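You operate a simulated robot arm through the tools that you are given. There is no shell and no other tool.

You are at the controls of a simulated robot arm. One attempt, no reset.

JOB
Clamp the teal block and pin it: blue pin in hole D, black pin in hole R.
Fine: in the vise, clamped before pinning; leave the other blocks and pins. Set down upright: what you pick out.
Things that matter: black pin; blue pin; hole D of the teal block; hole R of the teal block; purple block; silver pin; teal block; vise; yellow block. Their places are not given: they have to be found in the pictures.

Only the result counts: the job must be done as asked and must still hold three seconds after the hand-in. Knocking over, shifting, dropping, spilling or breaking anything else fails it.

ROBOT AND FRAMES
A 6-joint arm with a two-finger parallel gripper, fixed in place. Base frame: the origin is at the foot of the arm, x ahead of it, y to its left, z up; the work surface is at about z = 80. Units: cm, degrees, N and s.
With the tool pointing down near the work surface it reaches from about 24 to 64 cm from the base axis. Its first joint turns from -66.0 to 66.0 degrees. Payload 2.7 kg.
Tool frame: the origin (TCP) lies between the finger pads and is the grasp point; the fingertips stand 2.3 cm ahead of it; z points along the fingers, y is the line along which they close. The gripper opens to 9.4 cm. The fingers are 3.8 cm wide and 1 cm thick; the gripper's body (5.4 by 9.6 cm) begins 3.9 cm behind the TCP.
Orientation is that of the tool frame in the base frame, as a unit quaternion [w, x, y, z]. With the fingers straight down and closing along the base's y, the tool's x points along the base's -x, its y along +y and its z along -z.

CONTROLS
- The arm moves only by the tool step_arm. Its argument "plan" is a list of rows, each a list of 2 entries, a list of its own where there are three numbers: the shift along the tool's x, y, z in cm, then the turn, a rotation vector about the tool's x, y, z in degrees. In form: [[[dx, dy, dz], [wx, wy, wz]], ...]. A call has 1 to 20 rows; each row shifts and turns the commanded pose from where the row before left it, along the tool's axes as they then stand. "grip" is the closure, from 0 (fully open) to 1 (shut), set as the call begins (left out, the last holds). A row lasts 0.2 s, in which the tool goes at most 5 cm and 8.6 degrees; a call with a longer step from one row to the next is refused whole, and so is a gripper value outside its range. Where a pose cannot be reached the arm comes as near as it can. A force on the tool above 90 N (or 10 N above the force at the start of the call, whichever is more), or a blocked arm, ends the call early, and 0.2 s more pass. The fingers move at their own pace (about 4.5 cm/s each) and stop on an object; they squeeze with about 41 N. The grip force told is the motor's: it shows also when the fingers shut on nothing. Time passes only in rows, and 0.2 s behind the last, so rows that do not move let the fingers close. The reply holds the time, the measured pose of the TCP, the force on the tool along the base axes, the opening and the grip force, in the units named above and with some noise, with the torque about the TCP (base axes, N m) and any sound that the robot's microphone picked up.
- Cameras (640 x 400 px; columns grow to the right, rows downward): "scene" is fixed at [6.05, -42.31, 139.87]; the picture's right is [0.81, -0.59, 0.00], its down [-0.32, -0.43, -0.84] and it looks along [0.50, 0.68, -0.54] (base axes); focal length 310 px, centre (320, 200). "wrist" rides on the gripper at [8.6, 1.6, -7.5] in the tool frame; the picture's right is [-0.18, 0.98, 0.00], its down [-0.58, -0.11, -0.81] and it looks along [-0.79, -0.15, 0.59] (tool axes); focal length 243 px, centre (320, 200).
- grab_frame(camera): a new picture of that camera. No time passes.
- locate(camera, pixels): there is no depth. For up to 12 entries [column, row, z] of the newest picture of that camera ("zoom" is the newest enlarged one), the place [x, y] in the base frame at which the ray of that pixel passes the height z, good to about 0.2 cm, but the place of the scene camera against the robot may be out by one fixed shift of up to 2.5 cm in any direction. No time passes.
- close_up(camera, box): a new picture of the part [left, top, right, bottom] of that camera's present view, enlarged. No time passes.
- hand_in(): hands the job in; it is judged then, once.

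Open the gripper and draw the arm clear of the work before you hand the job in, unless the task says otherwise.

The tools are called by a JSON object that holds its "name" and its "arguments". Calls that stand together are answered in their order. step_arm: Moves the arm, as the interface text tells. Its arguments: {"type":"object","properties":{"plan":{"type":"array"},"grip":{"type":"number"}},"required":["plan"]} The other tools are called the same way: grab_frame (camera) takes a picture; locate (camera, pixels) gives the place at which the rays of pixels pass given heights; close_up (camera, box) takes an enlarged picture of a part of a camera's view; hand_in () hands the job in.

At the start:

```text
clock: 0.0
ee_pos: [44.63, -3.87, 113.73]
ee_rot: [0.001, 0.0, 1.0, 0.0]
force: [0.0, 0.2, -0.4]
moment: [-0.04, 0.0, -0.03]
opening: 9.42
gripper_force: 0.2
```

scene: 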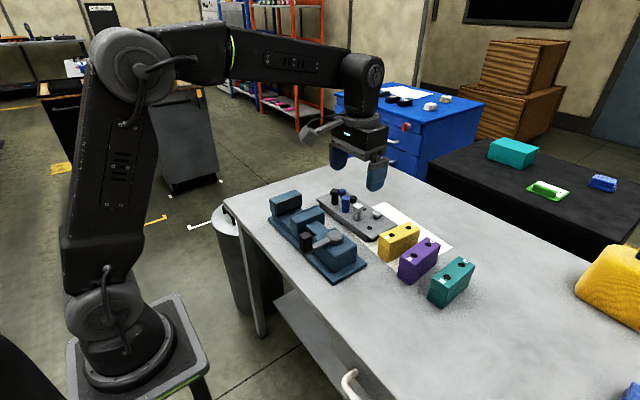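
wrist: 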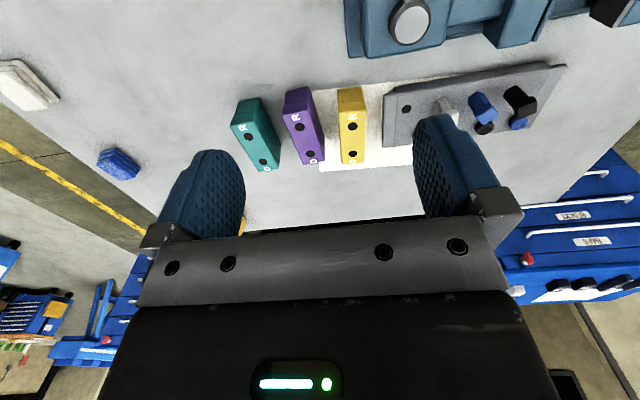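

The teal block sits around scene (452,281), the vise around (315,235) and the pin rack around (355,212). I'll look closer at each.

{"name": "close_up", "arguments": {"camera": "scene", "box": [250, 170, 410, 290]}}

{"name": "close_up", "arguments": {"camera": "scene", "box": [370, 200, 490, 320]}}

{"name": "close_up", "arguments": {"camera": "wrist", "box": [200, 0, 640, 200]}}

```text
3.33 times, centred on (330, 230) of scene
```

zoom: 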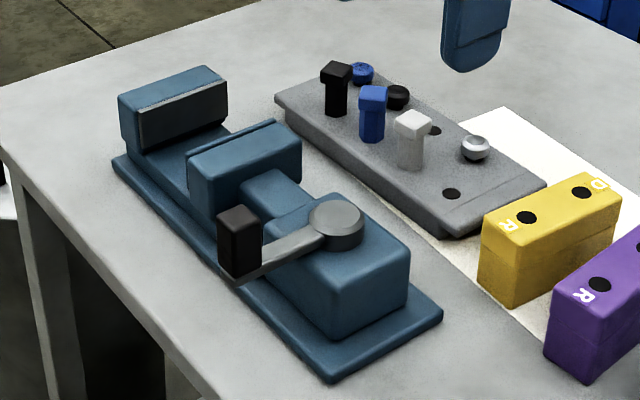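

```text
3.33 times, centred on (430, 260) of scene
```

zoom: 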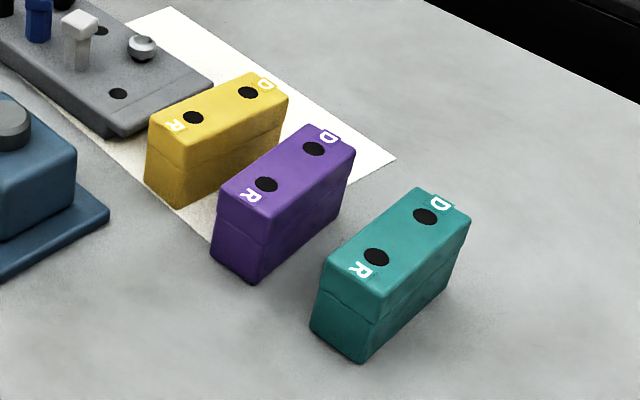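

```text
1.45 times, centred on (420, 100) of wrist
```

zoom: 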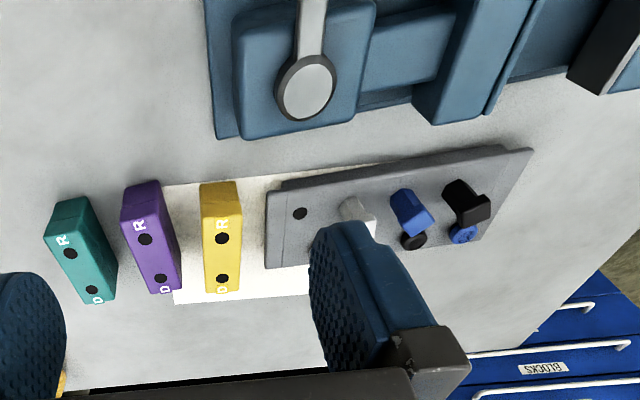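

The racks and blocks show in the wrist view; I'll measure with wrist pixels at table height and guessed tops, teal holes at (249,128) and (263,162), and the scene equivalents for the offset.

{"name": "grab_frame", "arguments": {"camera": "wrist"}}

{"name": "locate", "arguments": {"camera": "wrist", "pixels": [[249, 128, 85], [263, 162, 85], [249, 128, 86], [299, 127, 85], [310, 154, 85], [352, 127, 85], [353, 154, 85], [407, 109, 82], [409, 20, 86], [445, 105, 82], [485, 128, 82], [519, 123, 82]]}}

{"name": "locate", "arguments": {"camera": "scene", "pixels": [[440.5, 277, 85], [457.5, 265, 85], [440.5, 277, 86], [420, 255.5, 85], [434, 244.5, 85], [398, 235.5, 85], [414.5, 228, 85], [363, 228.5, 82], [334, 237, 86]]}}

```text
taken
```

wrist: 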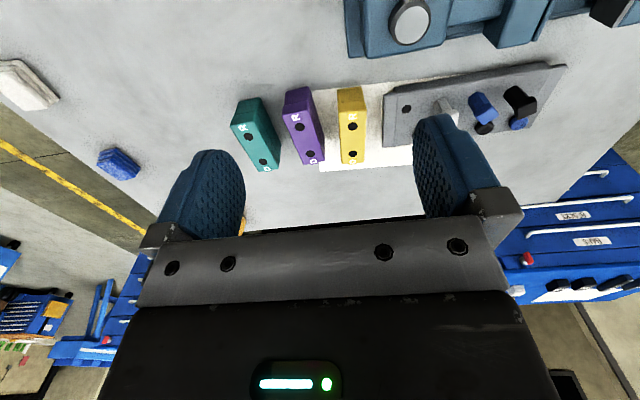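

```text
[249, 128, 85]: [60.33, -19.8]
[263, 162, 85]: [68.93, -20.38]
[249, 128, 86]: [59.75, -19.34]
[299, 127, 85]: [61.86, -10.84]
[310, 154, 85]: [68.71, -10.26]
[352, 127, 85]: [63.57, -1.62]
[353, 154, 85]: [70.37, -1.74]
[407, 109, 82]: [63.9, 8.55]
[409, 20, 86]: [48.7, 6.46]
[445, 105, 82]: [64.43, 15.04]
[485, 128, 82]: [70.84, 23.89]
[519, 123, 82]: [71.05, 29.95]
```

```text
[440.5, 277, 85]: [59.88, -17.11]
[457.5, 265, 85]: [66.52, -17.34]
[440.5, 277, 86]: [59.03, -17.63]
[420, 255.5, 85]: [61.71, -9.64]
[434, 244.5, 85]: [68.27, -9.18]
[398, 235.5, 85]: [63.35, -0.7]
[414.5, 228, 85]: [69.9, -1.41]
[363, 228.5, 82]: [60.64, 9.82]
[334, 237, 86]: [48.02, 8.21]
```

I need a second viewpoint for depth. Moving the tool back and to the right (toward x=36, y=-16), staying high and clear.

{"name": "step_arm", "arguments": {"plan": [[[2.2, -3, 0], [0, 0, 0]], [[2.2, -3, 0], [0, 0, 0]], [[2.2, -3, 0], [0, 0, 0]], [[2.2, -3, 0], [0, 0, 0]], [[0, 0, 0], [0, 0, 0]]], "grip": 0}}

{"name": "grab_frame", "arguments": {"camera": "wrist"}}

{"name": "grab_frame", "arguments": {"camera": "scene"}}

```text
clock: 1.2
ee_pos: [35.69, -15.96, 113.48]
ee_rot: [0.002, -0.001, 1.0, 0.0]
force: [-0.1, -0.7, 0.2]
moment: [0.01, 0.02, 0.0]
opening: 9.39
gripper_force: 0.0
```

```text
taken
```

wrist: 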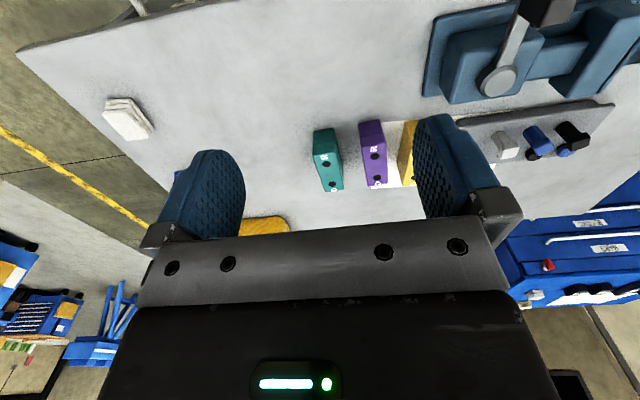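

```text
taken
```

scene: 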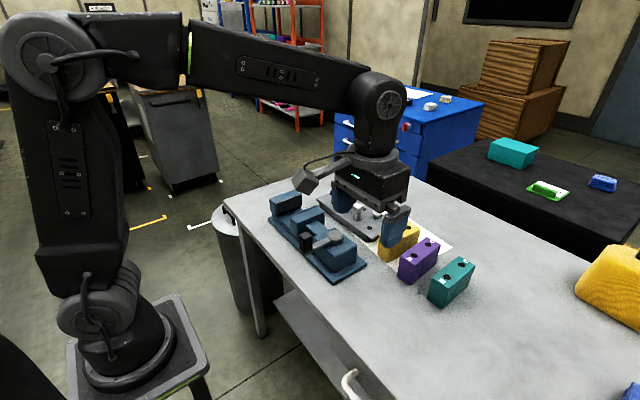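

Enlarging the wrist view around the teal block (328,160) for precise pixels.

{"name": "close_up", "arguments": {"camera": "wrist", "box": [290, 100, 418, 200]}}

{"name": "locate", "arguments": {"camera": "wrist", "pixels": [[326, 164, 85], [332, 184, 85], [326, 164, 90], [332, 184, 90], [499, 81, 90], [499, 81, 86]]}}

{"name": "close_up", "arguments": {"camera": "wrist", "box": [410, 0, 640, 170]}}

```text
4.00 times, centred on (354, 150) of wrist
```

zoom: 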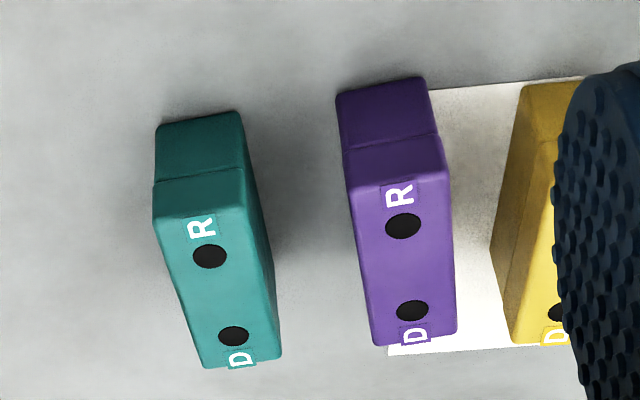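

```text
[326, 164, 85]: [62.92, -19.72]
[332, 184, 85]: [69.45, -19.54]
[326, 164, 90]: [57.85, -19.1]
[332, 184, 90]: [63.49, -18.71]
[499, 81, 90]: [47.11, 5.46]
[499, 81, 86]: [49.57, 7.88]
```

```text
2.35 times, centred on (525, 85) of wrist
```

zoom: 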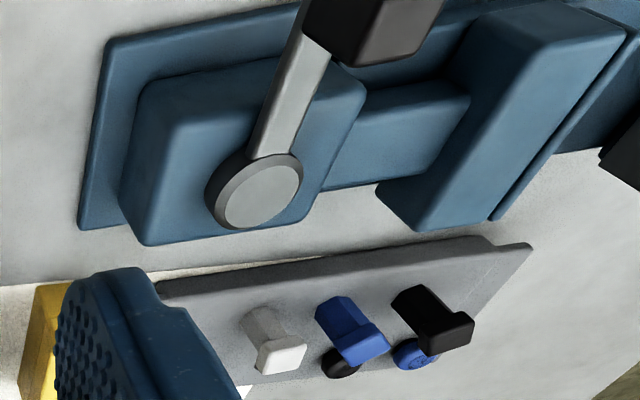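

Triangulating the two wrist views gives a teal top at about z=87.7, with R near (60.2,-19.4) and D near (66.2,-19.1). Next I move left (y≈+14) to survey the vise and pin rack.

{"name": "step_arm", "arguments": {"plan": [[[0.5, 4.3, 0], [0, 0, 0]], [[0.5, 4.3, 0], [0, 0, 0]], [[0.5, 4.3, 0], [0, 0, 0]], [[0.5, 4.3, 0], [0, 0, 0]], [[0.5, 4.3, 0], [0, 0, 0]], [[0.5, 4.3, 0], [0, 0, 0]], [[0.5, 4.3, 0], [0, 0, 0]], [[0, 0, 0], [0, 0, 0]]]}}

{"name": "grab_frame", "arguments": {"camera": "wrist"}}

{"name": "close_up", "arguments": {"camera": "wrist", "box": [180, 0, 500, 200]}}

{"name": "close_up", "arguments": {"camera": "scene", "box": [300, 170, 400, 250]}}

```text
clock: 3.0
ee_pos: [32.42, 14.23, 113.67]
ee_rot: [0.001, 0.0, 1.0, 0.001]
force: [-0.5, -0.9, 0.4]
moment: [-0.01, -0.02, -0.02]
opening: 9.4
gripper_force: 0.0
```

```text
taken
```

wrist: 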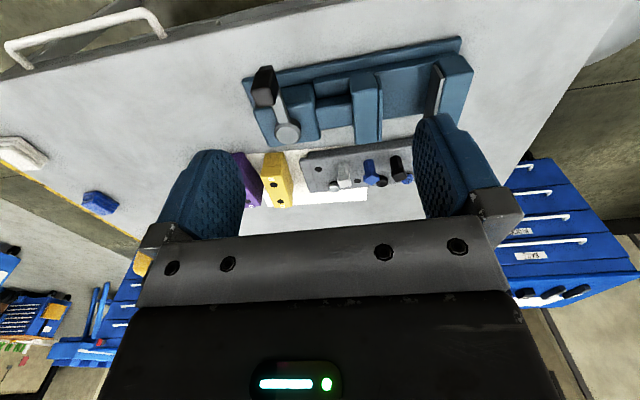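

```text
2.00 times, centred on (340, 100) of wrist
```

zoom: 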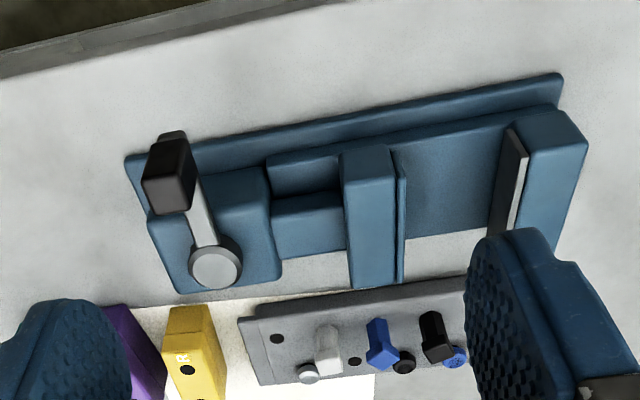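

```text
5.00 times, centred on (350, 210) of scene
```

zoom: 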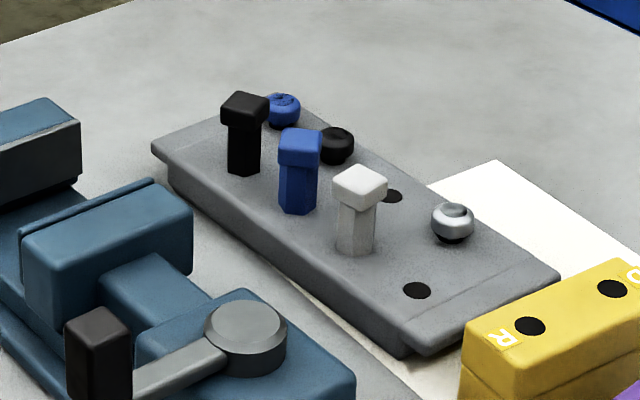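

The rack holds tall square-headed pieces (black, blue, white) plus low round heads (blue, black, silver). I need to tell which are the pins, so I zoom in hard on each.

{"name": "close_up", "arguments": {"camera": "scene", "box": [325, 182, 365, 207]}}

{"name": "close_up", "arguments": {"camera": "scene", "box": [350, 195, 400, 230]}}

{"name": "close_up", "arguments": {"camera": "wrist", "box": [300, 140, 420, 200]}}

```text
16.00 times, centred on (345, 194) of scene
```

zoom: 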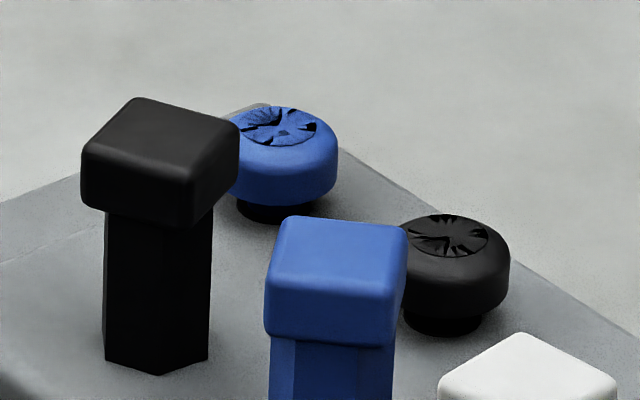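

```text
11.43 times, centred on (375, 212) of scene
```

zoom: 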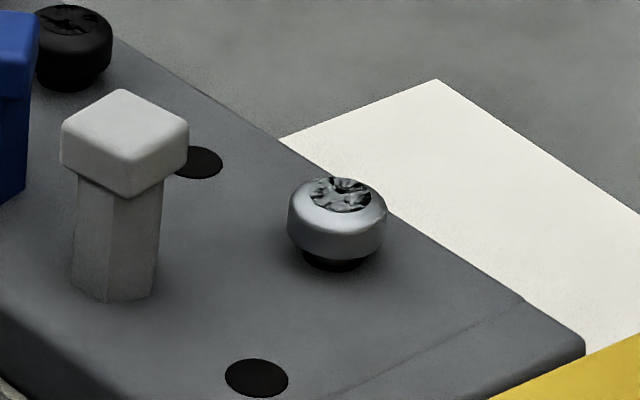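

```text
5.33 times, centred on (360, 170) of wrist
```

zoom: 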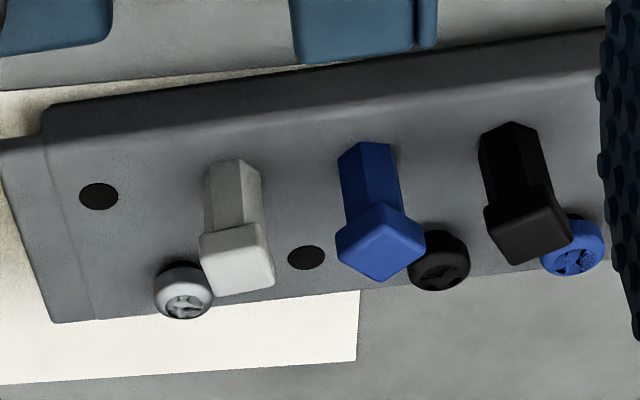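

Wrist zoom shows the holes at regular pitch, with both kinds sitting in holes. I'll bring the camera closer over the rack (TCP to about (46,18,104)), still well above everything.

{"name": "step_arm", "arguments": {"plan": [[[-3.4, 1, 2.4], [0, 0, 0]], [[-3.4, 1, 2.4], [0, 0, 0]], [[-3.4, 1, 2.4], [0, 0, 0]], [[-3.4, 1, 2.4], [0, 0, 0]], [[0, 0, 0], [0, 0, 0]]]}}

{"name": "grab_frame", "arguments": {"camera": "wrist"}}

{"name": "close_up", "arguments": {"camera": "wrist", "box": [220, 60, 440, 200]}}

```text
clock: 4.2
ee_pos: [46.02, 18.23, 103.98]
ee_rot: [0.0, 0.0, 1.0, 0.0]
force: [-0.6, 0.6, -0.1]
moment: [0.02, 0.02, 0.02]
opening: 9.4
gripper_force: 0.1
```

```text
taken
```

wrist: 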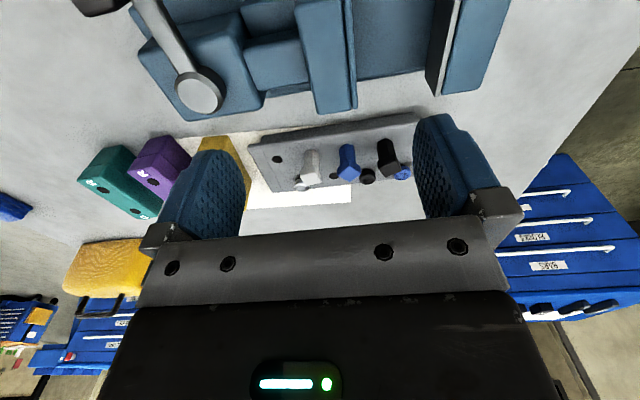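

```text
2.86 times, centred on (330, 130) of wrist
```

zoom: 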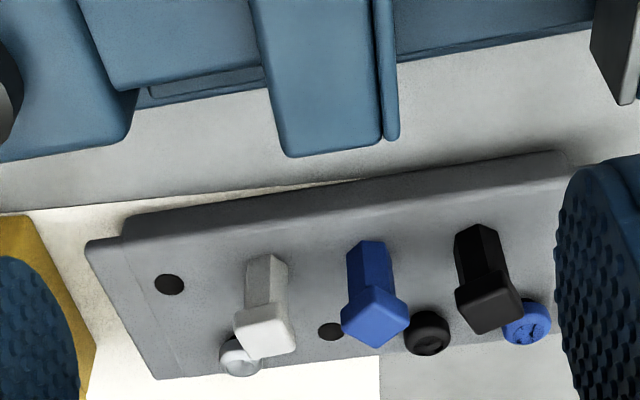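

Measuring rack holes in this zoom: front empty hole (169,284), back empty hole (330,331), bases of tall pieces and the round heads.

{"name": "locate", "arguments": {"camera": "zoom", "pixels": [[169, 284, 82], [330, 331, 82], [169, 284, 84], [330, 331, 84], [155, 284, 82], [184, 284, 82], [242, 350, 83], [427, 325, 83], [525, 315, 83], [125, 210, 81], [555, 150, 81], [157, 379, 82]]}}

{"name": "locate", "arguments": {"camera": "scene", "pixels": [[363.3, 228, 82], [358.5, 209, 82], [363.3, 228, 84]]}}

```text
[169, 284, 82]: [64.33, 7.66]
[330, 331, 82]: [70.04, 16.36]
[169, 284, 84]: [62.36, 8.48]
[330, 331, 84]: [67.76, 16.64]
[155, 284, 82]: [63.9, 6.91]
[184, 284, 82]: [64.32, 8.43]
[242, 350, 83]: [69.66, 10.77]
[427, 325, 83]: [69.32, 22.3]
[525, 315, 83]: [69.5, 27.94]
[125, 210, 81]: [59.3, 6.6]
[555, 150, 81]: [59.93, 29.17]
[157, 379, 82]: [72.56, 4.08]
```

```text
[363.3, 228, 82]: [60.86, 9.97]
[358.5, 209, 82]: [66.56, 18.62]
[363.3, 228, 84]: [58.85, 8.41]
```

Front hole triangulates to about (64,7.8,82). For a crossing viewpoint I'll slide back to y≈-9, raise a bit, and turn the tool 90° so the wrist camera looks along +y.

{"name": "step_arm", "arguments": {"plan": [[[-0.7, -4.5, -0.7], [0, 0, 0]], [[-0.7, -4.5, -0.7], [0, 0, 0]], [[-0.7, -4.5, -0.7], [0, 0, 0]], [[-0.7, -4.5, -0.7], [0, 0, 0]], [[-0.7, -4.5, -0.7], [0, 0, 0]], [[-0.7, -4.5, -0.7], [0, 0, 0]], [[0, 0, 0], [0, 0, -8.2]], [[0, 0, 0], [0, 0, -8.2]], [[0, 0, 0], [0, 0, -8.2]], [[0, 0, 0], [0, 0, -8.2]], [[0, 0, 0], [0, 0, -8.2]], [[0, 0, 0], [0, 0, -8.2]], [[0, 0, 0], [0, 0, -8.2]], [[0, 0, 0], [0, 0, -8.2]], [[0, 0, 0], [0, 0, -8.2]], [[0, 0, 0], [0, 0, -8.2]], [[0, 0, 0], [0, 0, -8]], [[0, 0, 0], [0, 0, 0]]]}}

{"name": "grab_frame", "arguments": {"camera": "wrist"}}

{"name": "close_up", "arguments": {"camera": "wrist", "box": [180, 0, 500, 200]}}

```text
clock: 8.0
ee_pos: [50.11, -8.69, 108.24]
ee_rot: [-0.001, 0.708, -0.707, 0.001]
force: [-0.6, -0.2, 0.3]
moment: [-0.03, -0.01, -0.01]
opening: 9.42
gripper_force: 0.0
```

```text
taken
```

wrist: 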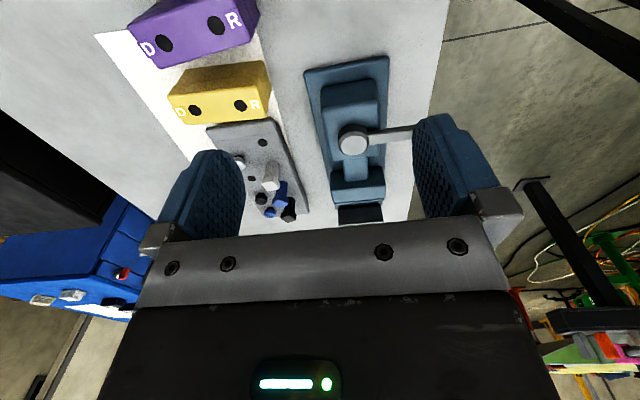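

```text
2.00 times, centred on (340, 100) of wrist
```

zoom: 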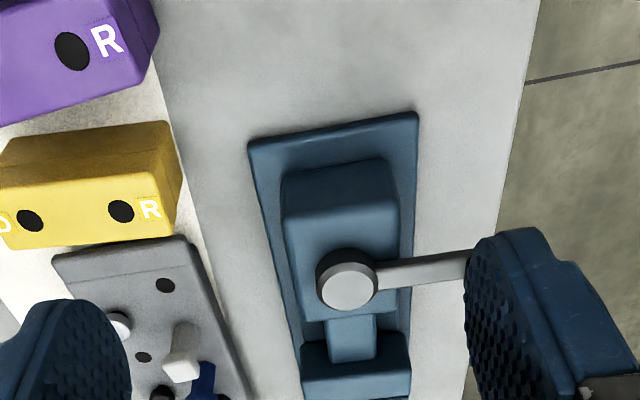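

Cross view obtained. Rack empty holes at zoom (166,285) and (143,357), hub top at (346,288), yellow holes (120,211) and (30,220); locating at a couple of heights.

{"name": "locate", "arguments": {"camera": "zoom", "pixels": [[166, 285, 82], [166, 285, 84], [143, 357, 82], [143, 357, 84], [346, 290, 86], [346, 290, 90], [120, 211, 85], [120, 211, 88], [30, 220, 85], [30, 220, 88], [250, 145, 81], [418, 115, 81]]}}

{"name": "close_up", "arguments": {"camera": "wrist", "box": [215, 110, 315, 225]}}

```text
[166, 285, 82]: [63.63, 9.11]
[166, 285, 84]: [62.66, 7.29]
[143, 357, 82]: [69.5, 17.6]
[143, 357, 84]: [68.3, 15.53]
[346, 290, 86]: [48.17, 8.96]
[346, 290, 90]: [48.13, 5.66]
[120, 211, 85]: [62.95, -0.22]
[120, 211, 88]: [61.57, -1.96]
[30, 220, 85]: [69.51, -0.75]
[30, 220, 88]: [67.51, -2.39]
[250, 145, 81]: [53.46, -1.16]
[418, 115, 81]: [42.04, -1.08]
```

```text
3.48 times, centred on (265, 168) of wrist
```

zoom: 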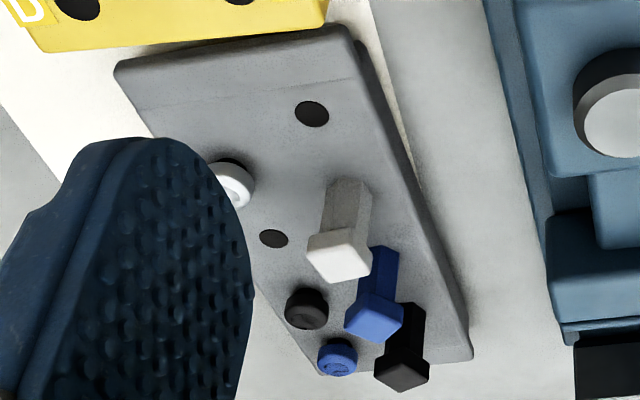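

Rack top comes out at z≈83.1, front row x≈63.1, back row x≈68.9. Zooming further into the pins from this side.

{"name": "close_up", "arguments": {"camera": "wrist", "box": [284, 160, 340, 195]}}

{"name": "close_up", "arguments": {"camera": "wrist", "box": [250, 155, 300, 225]}}

{"name": "close_up", "arguments": {"camera": "scene", "box": [380, 205, 430, 260]}}

{"name": "grab_frame", "arguments": {"camera": "scene"}}

```text
11.43 times, centred on (312, 178) of wrist
```

zoom: 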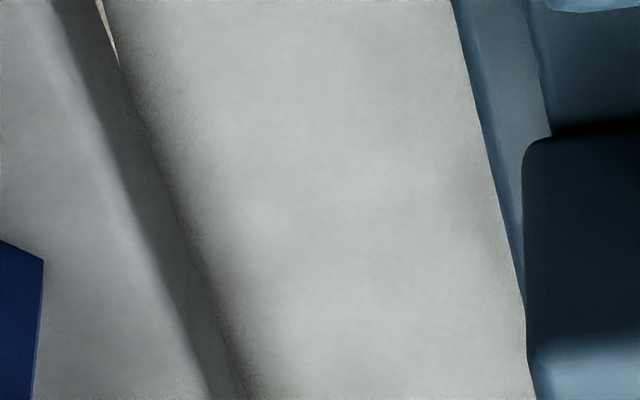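

```text
5.71 times, centred on (275, 190) of wrist
```

zoom: 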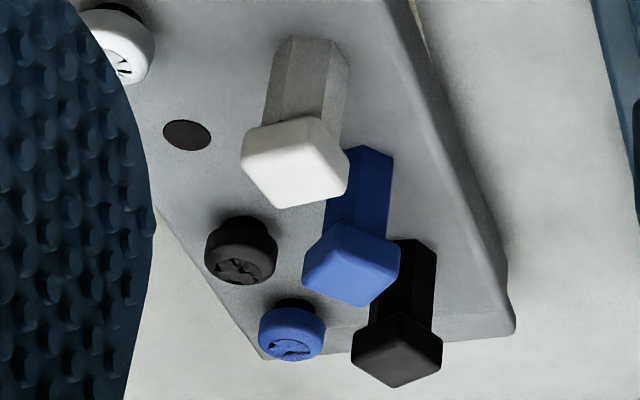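

```text
7.27 times, centred on (405, 232) of scene
```

zoom: 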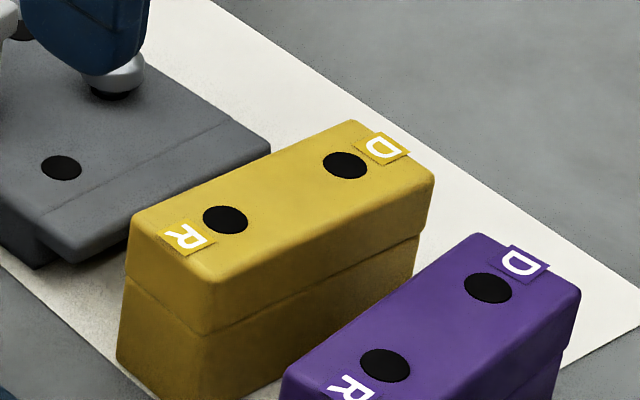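

```text
taken
```

scene: 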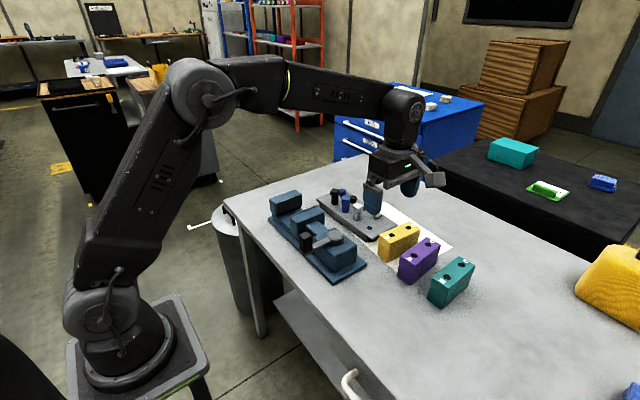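

The tall hex pieces versus round cross-slot heads remain to be told apart, and I lean to the tall ones being the pins. Next I move +y by 18 in this orientation to see the vise jaws from above.

{"name": "step_arm", "arguments": {"plan": [[[-4.5, 0, 0], [0, 0, 0]], [[-4.5, 0, 0], [0, 0, 0]], [[-4.5, 0, 0], [0, 0, 0]], [[-4.5, 0, 0], [0, 0, 0]], [[0, 0, 0], [0, 0, 0]]]}}

{"name": "grab_frame", "arguments": {"camera": "wrist"}}

{"name": "close_up", "arguments": {"camera": "wrist", "box": [200, 20, 456, 180]}}

```text
clock: 9.2
ee_pos: [50.1, 9.22, 108.47]
ee_rot: [0.0, -0.707, 0.707, 0.0]
force: [-0.3, 0.3, -0.1]
moment: [-0.03, -0.01, 0.02]
opening: 9.42
gripper_force: 0.1
```

```text
taken
```

wrist: 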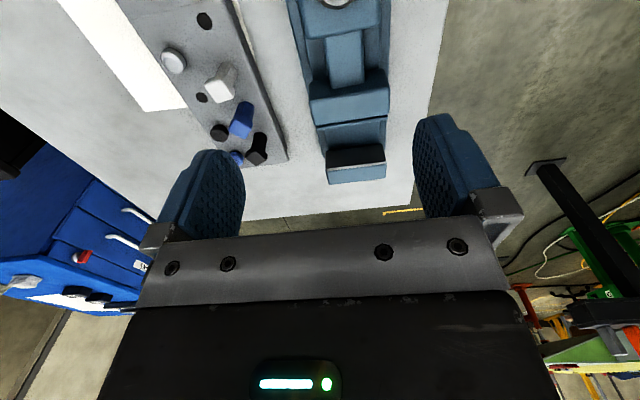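

```text
2.50 times, centred on (328, 100) of wrist
```

zoom: 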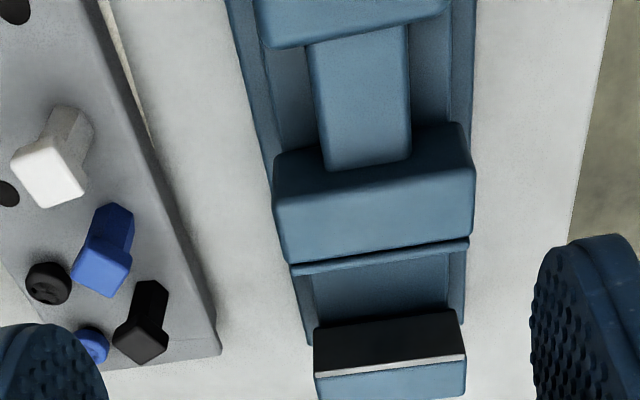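

Clear view of jaws now: fixed jaw face top edge at zoom (314,375)–(466,357), bottom (316,328)–(455,312); movable jaw plate edge (292,273)–(468,242). Locating these at candidate heights.

{"name": "locate", "arguments": {"camera": "zoom", "pixels": [[314, 375, 85], [314, 375, 90], [466, 357, 85], [466, 357, 90], [316, 328, 82], [455, 312, 82], [292, 273, 85], [292, 273, 90], [468, 242, 85], [468, 242, 90], [306, 344, 81], [465, 323, 81]]}}

{"name": "locate", "arguments": {"camera": "wrist", "pixels": [[230, 66, 88], [247, 102, 88], [263, 139, 88], [220, 131, 84], [204, 19, 83.1], [201, 97, 83.1], [173, 60, 84]]}}

{"name": "close_up", "arguments": {"camera": "wrist", "box": [190, 50, 286, 170]}}

```text
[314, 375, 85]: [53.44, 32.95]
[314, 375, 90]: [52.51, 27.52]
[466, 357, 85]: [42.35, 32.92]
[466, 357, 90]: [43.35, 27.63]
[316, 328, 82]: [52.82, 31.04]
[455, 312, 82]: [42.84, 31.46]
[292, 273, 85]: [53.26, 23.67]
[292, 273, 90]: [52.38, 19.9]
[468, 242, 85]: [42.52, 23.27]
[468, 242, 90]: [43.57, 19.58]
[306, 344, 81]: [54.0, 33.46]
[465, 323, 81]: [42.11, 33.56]
```

```text
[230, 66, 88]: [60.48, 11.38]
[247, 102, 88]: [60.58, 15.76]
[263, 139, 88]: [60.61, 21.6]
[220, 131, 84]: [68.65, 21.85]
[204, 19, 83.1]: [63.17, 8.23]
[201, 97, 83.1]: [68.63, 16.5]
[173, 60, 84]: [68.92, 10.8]
```

```text
3.33 times, centred on (238, 110) of wrist
```

zoom: 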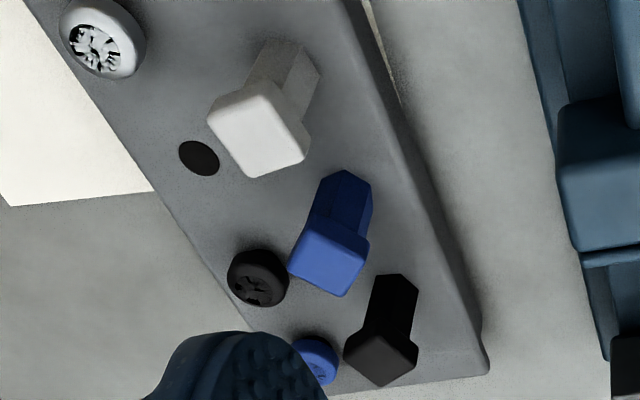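

I misread the tall heads' pixels; using the zoom instead: white top (257,133), blue top (330,259), black top (382,357), silver (98,38), black round (258,280), blue round (318,362).

{"name": "locate", "arguments": {"camera": "zoom", "pixels": [[257, 133, 88], [330, 259, 88], [382, 357, 88], [330, 259, 86], [330, 259, 90], [382, 357, 86], [382, 357, 90], [98, 38, 84.5], [258, 280, 84.5], [318, 362, 84.5], [343, 185, 83.1], [400, 288, 83.1]]}}

```text
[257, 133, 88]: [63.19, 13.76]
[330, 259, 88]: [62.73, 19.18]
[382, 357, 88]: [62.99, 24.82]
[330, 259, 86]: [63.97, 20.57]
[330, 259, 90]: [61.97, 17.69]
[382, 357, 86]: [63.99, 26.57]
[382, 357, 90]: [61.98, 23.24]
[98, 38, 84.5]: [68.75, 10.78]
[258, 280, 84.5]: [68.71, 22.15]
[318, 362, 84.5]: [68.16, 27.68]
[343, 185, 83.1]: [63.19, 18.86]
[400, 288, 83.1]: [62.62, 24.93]
```

Tall heads sit at z≈88 at (63.1, 13.8/19.2/24.8); jaws: fixed face y≈29–31, movable plate y≈21. Now I go in this orientation to y≈-31 to view the teal block from its side.

{"name": "step_arm", "arguments": {"plan": [[[4.5, -0.3, 0], [0, 0, 0]], [[4.5, -0.3, 0], [0, 0, 0]], [[4.5, -0.3, 0], [0, 0, 0]], [[4.5, -0.3, 0], [0, 0, 0]], [[4.5, -0.3, 0], [0, 0, 0]], [[4.5, -0.3, 0], [0, 0, 0]], [[4.5, -0.3, 0], [0, 0, 0]], [[4.5, -0.3, 0], [0, 0, 0]], [[4.5, -0.3, 0], [0, 0, 0]], [[0, 0, 0], [0, 0, 0]]]}}

{"name": "grab_frame", "arguments": {"camera": "wrist"}}

{"name": "close_up", "arguments": {"camera": "wrist", "box": [190, 0, 446, 160]}}

```text
clock: 11.4
ee_pos: [52.46, -31.11, 108.12]
ee_rot: [-0.001, 0.708, -0.707, 0.0]
force: [0.4, -0.2, 0.1]
moment: [0.04, 0.03, 0.02]
opening: 9.4
gripper_force: 0.0
```

```text
taken
```

wrist: 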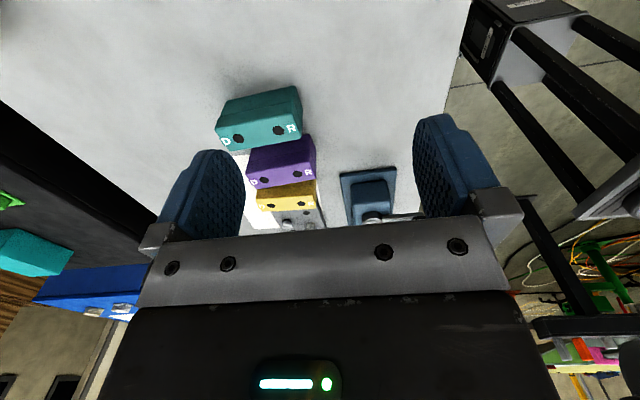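

```text
2.50 times, centred on (318, 80) of wrist
```

zoom: 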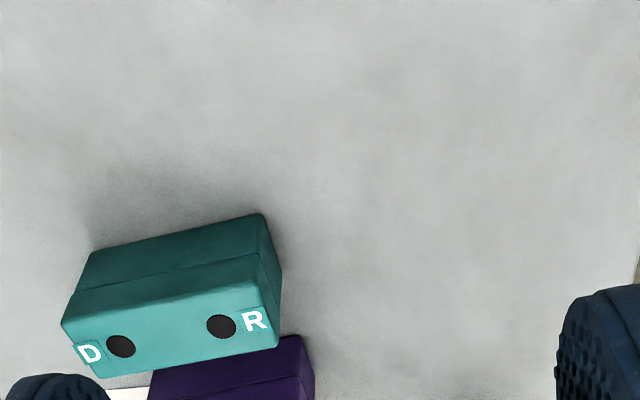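

Zooming further onto the teal block to resolve edges.

{"name": "close_up", "arguments": {"camera": "wrist", "box": [205, 75, 317, 160]}}

```text
4.71 times, centred on (261, 118) of wrist
```

zoom: 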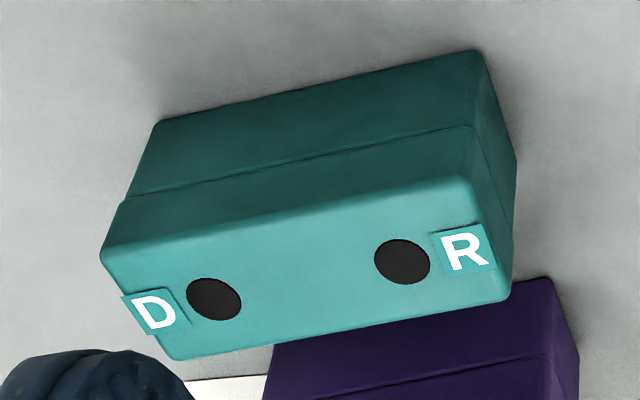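

Top face corners at zoom (103,256),(477,183),(512,292),(170,358); bottom near edge (157,122)–(478,52); holes (214,299),(402,262).

{"name": "locate", "arguments": {"camera": "zoom", "pixels": [[103, 256, 87.7], [477, 183, 87.7], [512, 292, 87.7], [170, 358, 87.7], [157, 122, 80], [478, 52, 80], [214, 299, 87.7], [402, 262, 87.7], [214, 299, 86.7], [402, 262, 86.7], [103, 256, 86.7], [477, 183, 86.7]]}}

```text
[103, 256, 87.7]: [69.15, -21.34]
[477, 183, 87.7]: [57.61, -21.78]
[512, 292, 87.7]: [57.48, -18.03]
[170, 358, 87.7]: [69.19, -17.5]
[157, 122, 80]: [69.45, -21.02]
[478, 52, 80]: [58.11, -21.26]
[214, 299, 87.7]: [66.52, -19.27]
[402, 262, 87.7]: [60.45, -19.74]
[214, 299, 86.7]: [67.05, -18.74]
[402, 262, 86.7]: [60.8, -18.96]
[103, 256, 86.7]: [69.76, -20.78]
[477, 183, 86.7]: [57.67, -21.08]
```

Teal top is z≈87.3, centre ≈(63.4,-19.4), yaw ≈2.5°, width ≈3.8. I'll rotate back to a standard grip (yaw 2.5°), then move above its near half, partly closing the fingers.

{"name": "step_arm", "arguments": {"plan": [[[0, 0, 0], [0, 0, 8]], [[0, 0, 0], [0, 0, 8]], [[0, 0, 0], [0, 0, 8]], [[0, 0, 0], [0, 0, 8]], [[0, 0, 0], [0, 0, 8]], [[0, 0, 0], [0, 0, 8]], [[0, 0, 0], [0, 0, 8]], [[0, 0, 0], [0, 0, 8]], [[0, 0, 0], [0, 0, 8]], [[0, 0, 0], [0, 0, 8]], [[0, 0, 0], [0, 0, 7.5]], [[-2.25, 2.8, 1.5], [0, 0, 0]], [[-2.25, 2.8, 1.5], [0, 0, 0]], [[-2.25, 2.8, 1.5], [0, 0, 0]], [[-2.25, 2.8, 1.5], [0, 0, 0]], [[0, 0, 0], [0, 0, 0]]], "grip": 0.33}}

{"name": "grab_frame", "arguments": {"camera": "wrist"}}

{"name": "grab_frame", "arguments": {"camera": "scene"}}

```text
clock: 14.8
ee_pos: [59.85, -18.88, 102.01]
ee_rot: [0.001, -0.022, 1.0, 0.0]
force: [-0.2, -0.3, -0.6]
moment: [0.01, -0.01, 0.0]
opening: 6.31
gripper_force: 0.1
out of reach, approached as far as the arm can: row 8, 14, 15
```

```text
taken
```

wrist: 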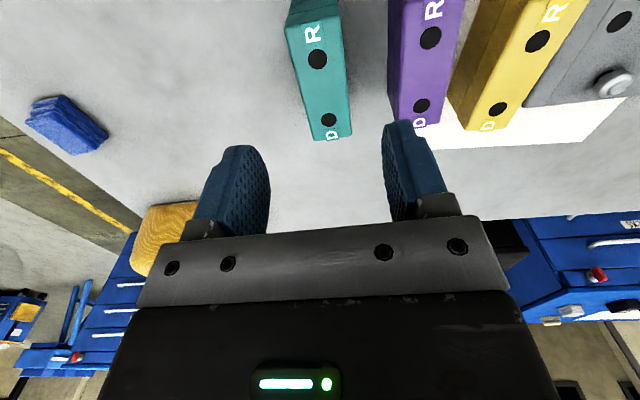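

```text
taken
```

scene: 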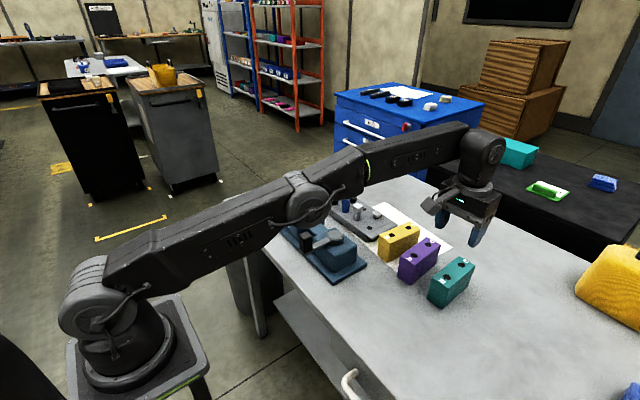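

Reach at this height tops out near radius 62.8 (z=102). I locate the teal block in this closer view, holes at (318,59) and (329,120), to refine position.

{"name": "close_up", "arguments": {"camera": "wrist", "box": [270, 0, 478, 130]}}

{"name": "locate", "arguments": {"camera": "wrist", "pixels": [[318, 59, 87.3], [329, 120, 87.3], [318, 59, 86.3], [329, 120, 86.3], [430, 38, 87.3], [421, 105, 87.3], [388, 90, 87.3], [350, 110, 87.3]]}}

```text
3.08 times, centred on (374, 65) of wrist
```

zoom: 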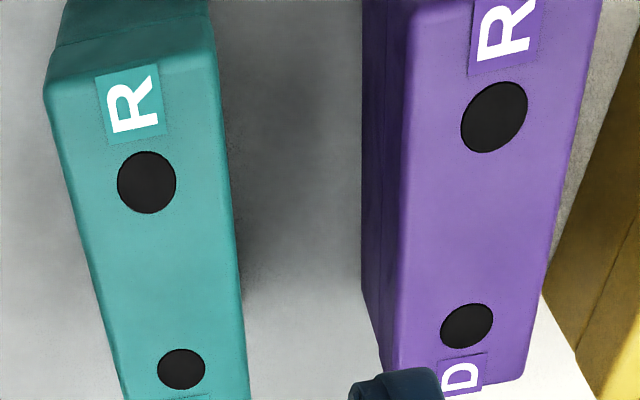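

```text
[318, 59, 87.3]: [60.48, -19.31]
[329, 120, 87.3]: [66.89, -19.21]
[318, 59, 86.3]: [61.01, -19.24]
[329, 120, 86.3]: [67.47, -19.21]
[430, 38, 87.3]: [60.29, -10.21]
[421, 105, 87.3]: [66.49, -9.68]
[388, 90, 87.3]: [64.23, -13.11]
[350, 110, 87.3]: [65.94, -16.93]
```

Refining yaw from the top edges: left edge (50,100)→(118,380), right edge (221,100)→(247,380) in zoom.

{"name": "locate", "arguments": {"camera": "zoom", "pixels": [[50, 100, 87.1], [118, 380, 87.1], [221, 100, 87.1], [247, 380, 87.1], [147, 182, 87.3], [181, 369, 87.3], [412, 60, 87.1], [386, 340, 87.1], [365, 240, 80], [360, 60, 84]]}}

```text
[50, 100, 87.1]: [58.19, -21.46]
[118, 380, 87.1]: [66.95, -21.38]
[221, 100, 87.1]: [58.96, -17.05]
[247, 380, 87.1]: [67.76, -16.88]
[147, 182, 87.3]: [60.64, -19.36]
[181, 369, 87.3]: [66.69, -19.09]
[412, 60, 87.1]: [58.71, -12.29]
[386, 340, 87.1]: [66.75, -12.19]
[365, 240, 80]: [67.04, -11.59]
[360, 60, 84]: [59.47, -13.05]
```

Holes now at R (60.6,-19.4), D (66.7,-19.1), width ≈4.2. To reach the block's middle I tilt the tool 8° outward (about its y) and descend to z≈92 above the block.

{"name": "step_arm", "arguments": {"plan": [[[0, 0, 0], [0, -8, 0]], [[-0.64, -0.17, 3.45], [0, 0, 0]], [[-0.64, -0.17, 3.45], [0, 0, 0]], [[-0.64, -0.17, 3.45], [0, 0, 0]], [[0, 0, 0], [0, 0, 0]]]}}

{"name": "grab_frame", "arguments": {"camera": "scene"}}

{"name": "grab_frame", "arguments": {"camera": "wrist"}}

```text
clock: 16.0
ee_pos: [63.01, -19.19, 91.75]
ee_rot: [0.071, -0.022, 0.997, 0.002]
force: [0.3, -0.2, 1.1]
moment: [0.03, 0.02, -0.03]
opening: 6.31
gripper_force: 0.1
```

```text
taken
```

scene: 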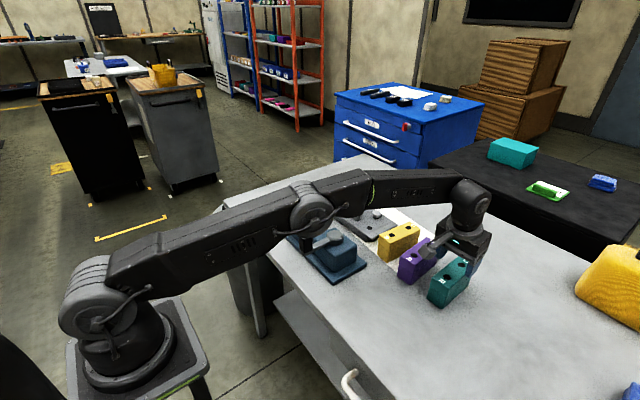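

```text
taken
```

wrist: 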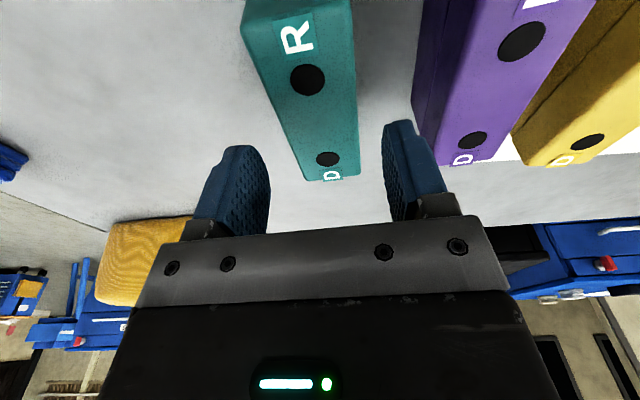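

Pose is good (63.0,-19.2,91.8) with fingers straddling the block. Lowering 5.5 cm to grip the upper part.

{"name": "step_arm", "arguments": {"plan": [[[0.19, 0, 1.82], [0, 0, 0]], [[0.19, 0, 1.82], [0, 0, 0]], [[0.19, 0, 1.82], [0, 0, 0]], [[0, 0, 0], [0, 0, 0]]]}}

{"name": "close_up", "arguments": {"camera": "scene", "box": [390, 190, 510, 320]}}

```text
clock: 17.0
ee_pos: [63.27, -19.37, 86.28]
ee_rot: [0.071, -0.022, 0.997, 0.001]
force: [-0.4, 0.3, 0.4]
moment: [0.01, 0.01, -0.02]
opening: 6.31
gripper_force: 0.1
```

```text
3.08 times, centred on (450, 255) of scene
```

zoom: 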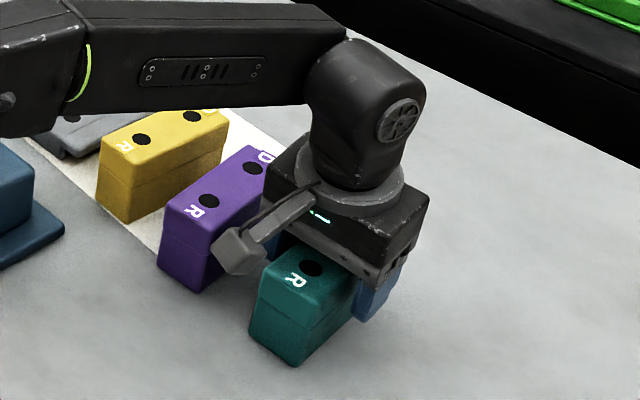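

Fingers are around the block with no contact force. Closing the gripper now.

{"name": "step_arm", "arguments": {"plan": [[[0, 0, 0], [0, 0, 0]], [[0, 0, 0], [0, 0, 0]], [[0, 0, 0], [0, 0, 0]], [[0, 0, 0], [0, 0, 0]], [[0, 0, 0], [0, 0, 0]]], "grip": 1}}

```text
clock: 18.2
ee_pos: [63.19, -19.37, 86.36]
ee_rot: [0.071, -0.022, 0.997, 0.002]
force: [1.2, -0.5, 0.3]
moment: [0.02, -0.13, 0.03]
opening: 4.55
gripper_force: 41.1
```

Gripped at 4.55 cm. Lifting 2 cm slowly and checking load.

{"name": "step_arm", "arguments": {"plan": [[[-0.14, 0, -0.99], [0, 0, 0]], [[-0.14, 0, -0.99], [0, 0, 0]], [[-0.14, 0, -0.99], [0, 0, 0]], [[0, 0, 0], [0, 0, 0]], [[0, 0, 0], [0, 0, 0]]]}}

{"name": "grab_frame", "arguments": {"camera": "wrist"}}

{"name": "close_up", "arguments": {"camera": "scene", "box": [390, 190, 510, 320]}}

```text
clock: 19.4
ee_pos: [63.13, -19.4, 89.24]
ee_rot: [0.07, -0.023, 0.997, 0.002]
force: [0.5, -0.8, -3.7]
moment: [-0.01, 0.05, -0.01]
opening: 4.58
gripper_force: 40.6
```

```text
taken
```

wrist: 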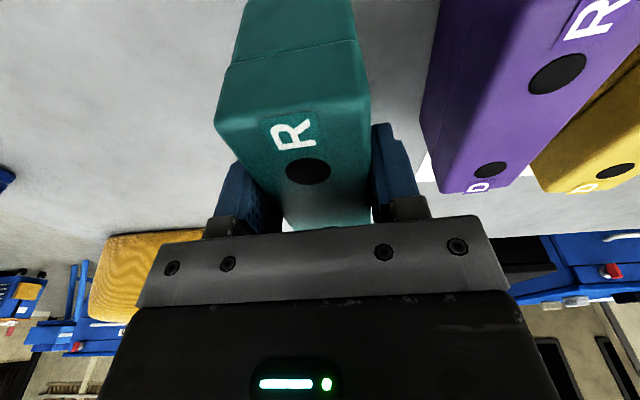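

```text
3.08 times, centred on (450, 255) of scene
```

zoom: 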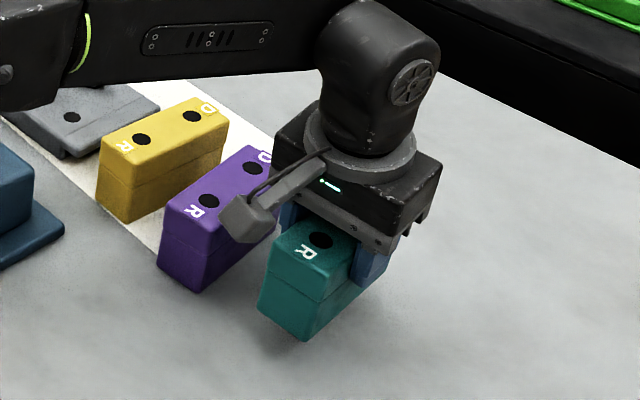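

The block is held and lifted (about 4 N). Now lift to z≈103 while drawing in, straighten the yaw, then carry over to above the vise gap (x≈47.5, y≈25).

{"name": "step_arm", "arguments": {"plan": [[[1.49, 0, -3.74], [0, 0, 0]], [[1.49, 0, -3.74], [0, 0, 0]], [[1.49, 0, -3.74], [0, 0, 0]], [[1.49, 0, -3.74], [0, 0, 0]], [[0, 0, 0], [0.35, 0, 2.475]], [[0.752, 4.45, -0.106], [0, 0, 0]], [[0.752, 4.45, -0.106], [0, 0, 0]], [[0.752, 4.45, -0.106], [0, 0, 0]], [[0.752, 4.45, -0.106], [0, 0, 0]], [[0.752, 4.45, -0.106], [0, 0, 0]], [[0.752, 4.45, -0.106], [0, 0, 0]], [[0.752, 4.45, -0.106], [0, 0, 0]], [[0.752, 4.45, -0.106], [0, 0, 0]], [[0.752, 4.45, -0.106], [0, 0, 0]], [[0.752, 4.45, -0.106], [0, 0, 0]], [[0, 0, 0], [0, 0, 0]]]}}

{"name": "grab_frame", "arguments": {"camera": "scene"}}

{"name": "grab_frame", "arguments": {"camera": "wrist"}}

```text
clock: 22.8
ee_pos: [47.42, 24.83, 103.44]
ee_rot: [0.071, -0.001, 0.997, 0.0]
force: [-0.1, 0.2, -3.8]
moment: [-0.01, 0.04, -0.01]
opening: 4.57
gripper_force: 40.6
```

```text
taken
```

scene: 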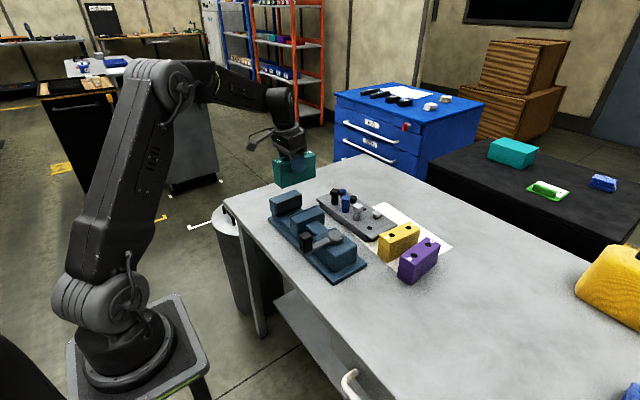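

```text
taken
```

wrist: 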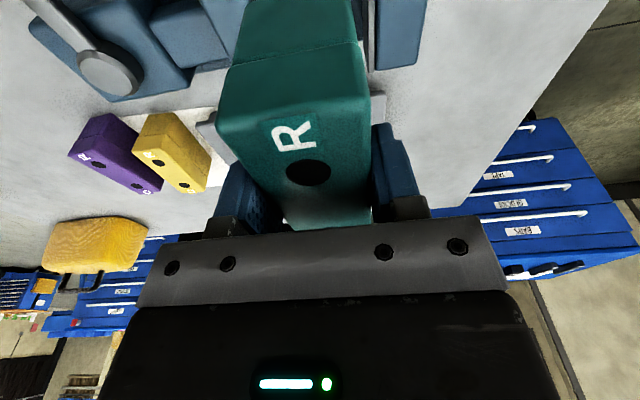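

Above the vise, block aligned. Zooming the wrist view to see the jaw edges relative to the block.

{"name": "close_up", "arguments": {"camera": "wrist", "box": [170, 0, 450, 140]}}

{"name": "close_up", "arguments": {"camera": "scene", "box": [240, 140, 380, 280]}}

```text
2.29 times, centred on (310, 70) of wrist
```

zoom: 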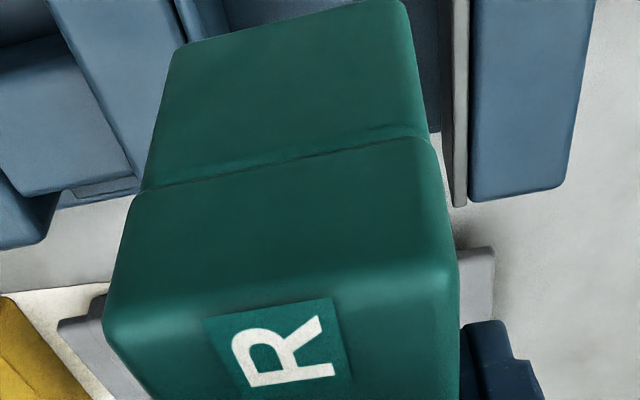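

```text
2.86 times, centred on (310, 210) of scene
```

zoom: 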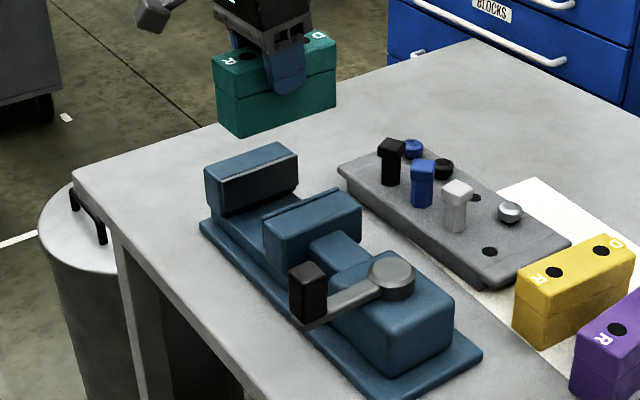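

The fixed jaw's plate strip is at zoom (455,100)–(458,205); locating at several heights to find its face y.

{"name": "locate", "arguments": {"camera": "zoom", "pixels": [[458, 205, 87], [458, 205, 88], [458, 205, 89], [454, 80, 88], [454, 80, 89], [470, 200, 88], [565, 188, 88], [565, 188, 89], [596, 20, 88]]}}

```text
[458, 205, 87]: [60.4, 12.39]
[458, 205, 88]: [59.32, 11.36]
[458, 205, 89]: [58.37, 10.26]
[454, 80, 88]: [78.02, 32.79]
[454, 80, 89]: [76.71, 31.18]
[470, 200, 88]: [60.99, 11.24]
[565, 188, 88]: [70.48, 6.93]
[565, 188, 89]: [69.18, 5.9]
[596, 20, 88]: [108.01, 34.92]
```

The newest zoom was the scene one; retaking the wrist zoom and locating again.

{"name": "close_up", "arguments": {"camera": "wrist", "box": [170, 0, 450, 140]}}

{"name": "locate", "arguments": {"camera": "zoom", "pixels": [[458, 205, 87], [458, 205, 88], [458, 205, 89], [454, 80, 88], [454, 80, 89], [470, 200, 88], [565, 188, 88], [565, 188, 89], [440, 130, 82], [440, 130, 83], [440, 130, 84]]}}

```text
2.29 times, centred on (310, 70) of wrist
```

zoom: 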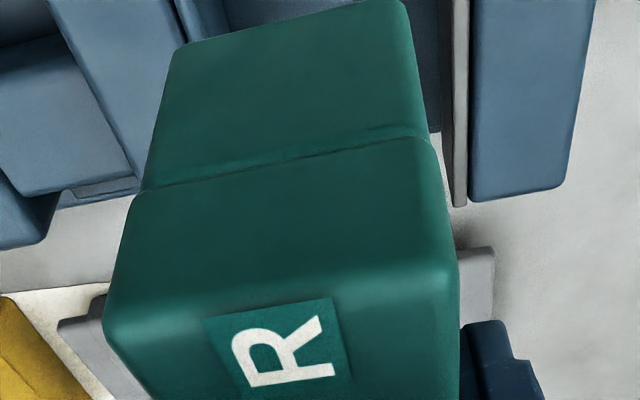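

```text
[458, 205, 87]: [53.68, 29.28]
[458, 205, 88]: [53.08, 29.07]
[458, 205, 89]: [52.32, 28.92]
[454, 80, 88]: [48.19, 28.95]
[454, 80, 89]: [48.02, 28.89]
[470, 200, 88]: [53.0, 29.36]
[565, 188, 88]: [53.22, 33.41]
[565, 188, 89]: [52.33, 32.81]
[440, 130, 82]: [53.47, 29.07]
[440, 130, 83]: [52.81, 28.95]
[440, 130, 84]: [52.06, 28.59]
```

Fixed face y≈29.0 and movable plate y≈21.2 with top z≈88, so the gap centre is 25.1. Nudging y by +0.27 and descending to z≈91.4.

{"name": "step_arm", "arguments": {"plan": [[[-0.1, 0.27, 0], [0, 0, 0]], [[0.556, 0, 3.96], [0, 0, 0]], [[0.417, 0, 2.97], [0, 0, 0]], [[0.417, 0, 2.97], [0, 0, 0]], [[0.28, 0, 1.98], [0, 0, 0]], [[0, 0, 0], [0, 0, 0]]]}}

{"name": "grab_frame", "arguments": {"camera": "wrist"}}

{"name": "close_up", "arguments": {"camera": "scene", "box": [240, 150, 380, 290]}}

```text
clock: 24.2
ee_pos: [47.52, 24.84, 91.29]
ee_rot: [0.07, -0.001, 0.998, 0.0]
force: [-0.5, -0.2, -3.4]
moment: [0.0, -0.01, 0.03]
opening: 4.58
gripper_force: 41.0
```

```text
taken
```

wrist: 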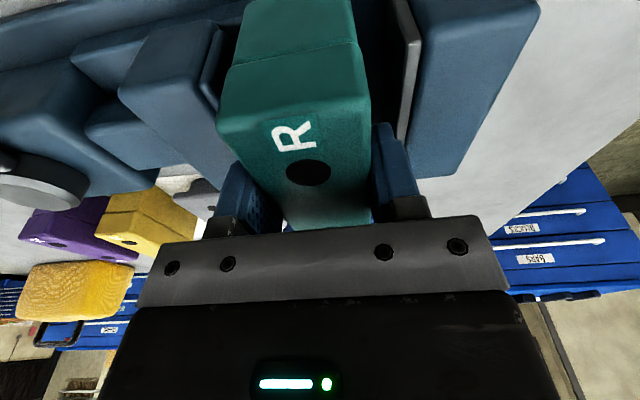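

```text
2.86 times, centred on (310, 220) of scene
```

zoom: 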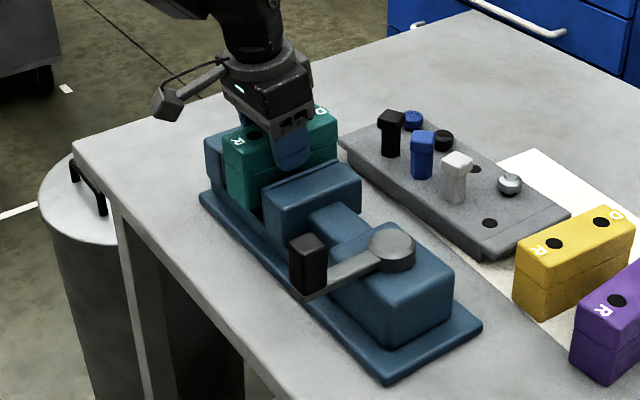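

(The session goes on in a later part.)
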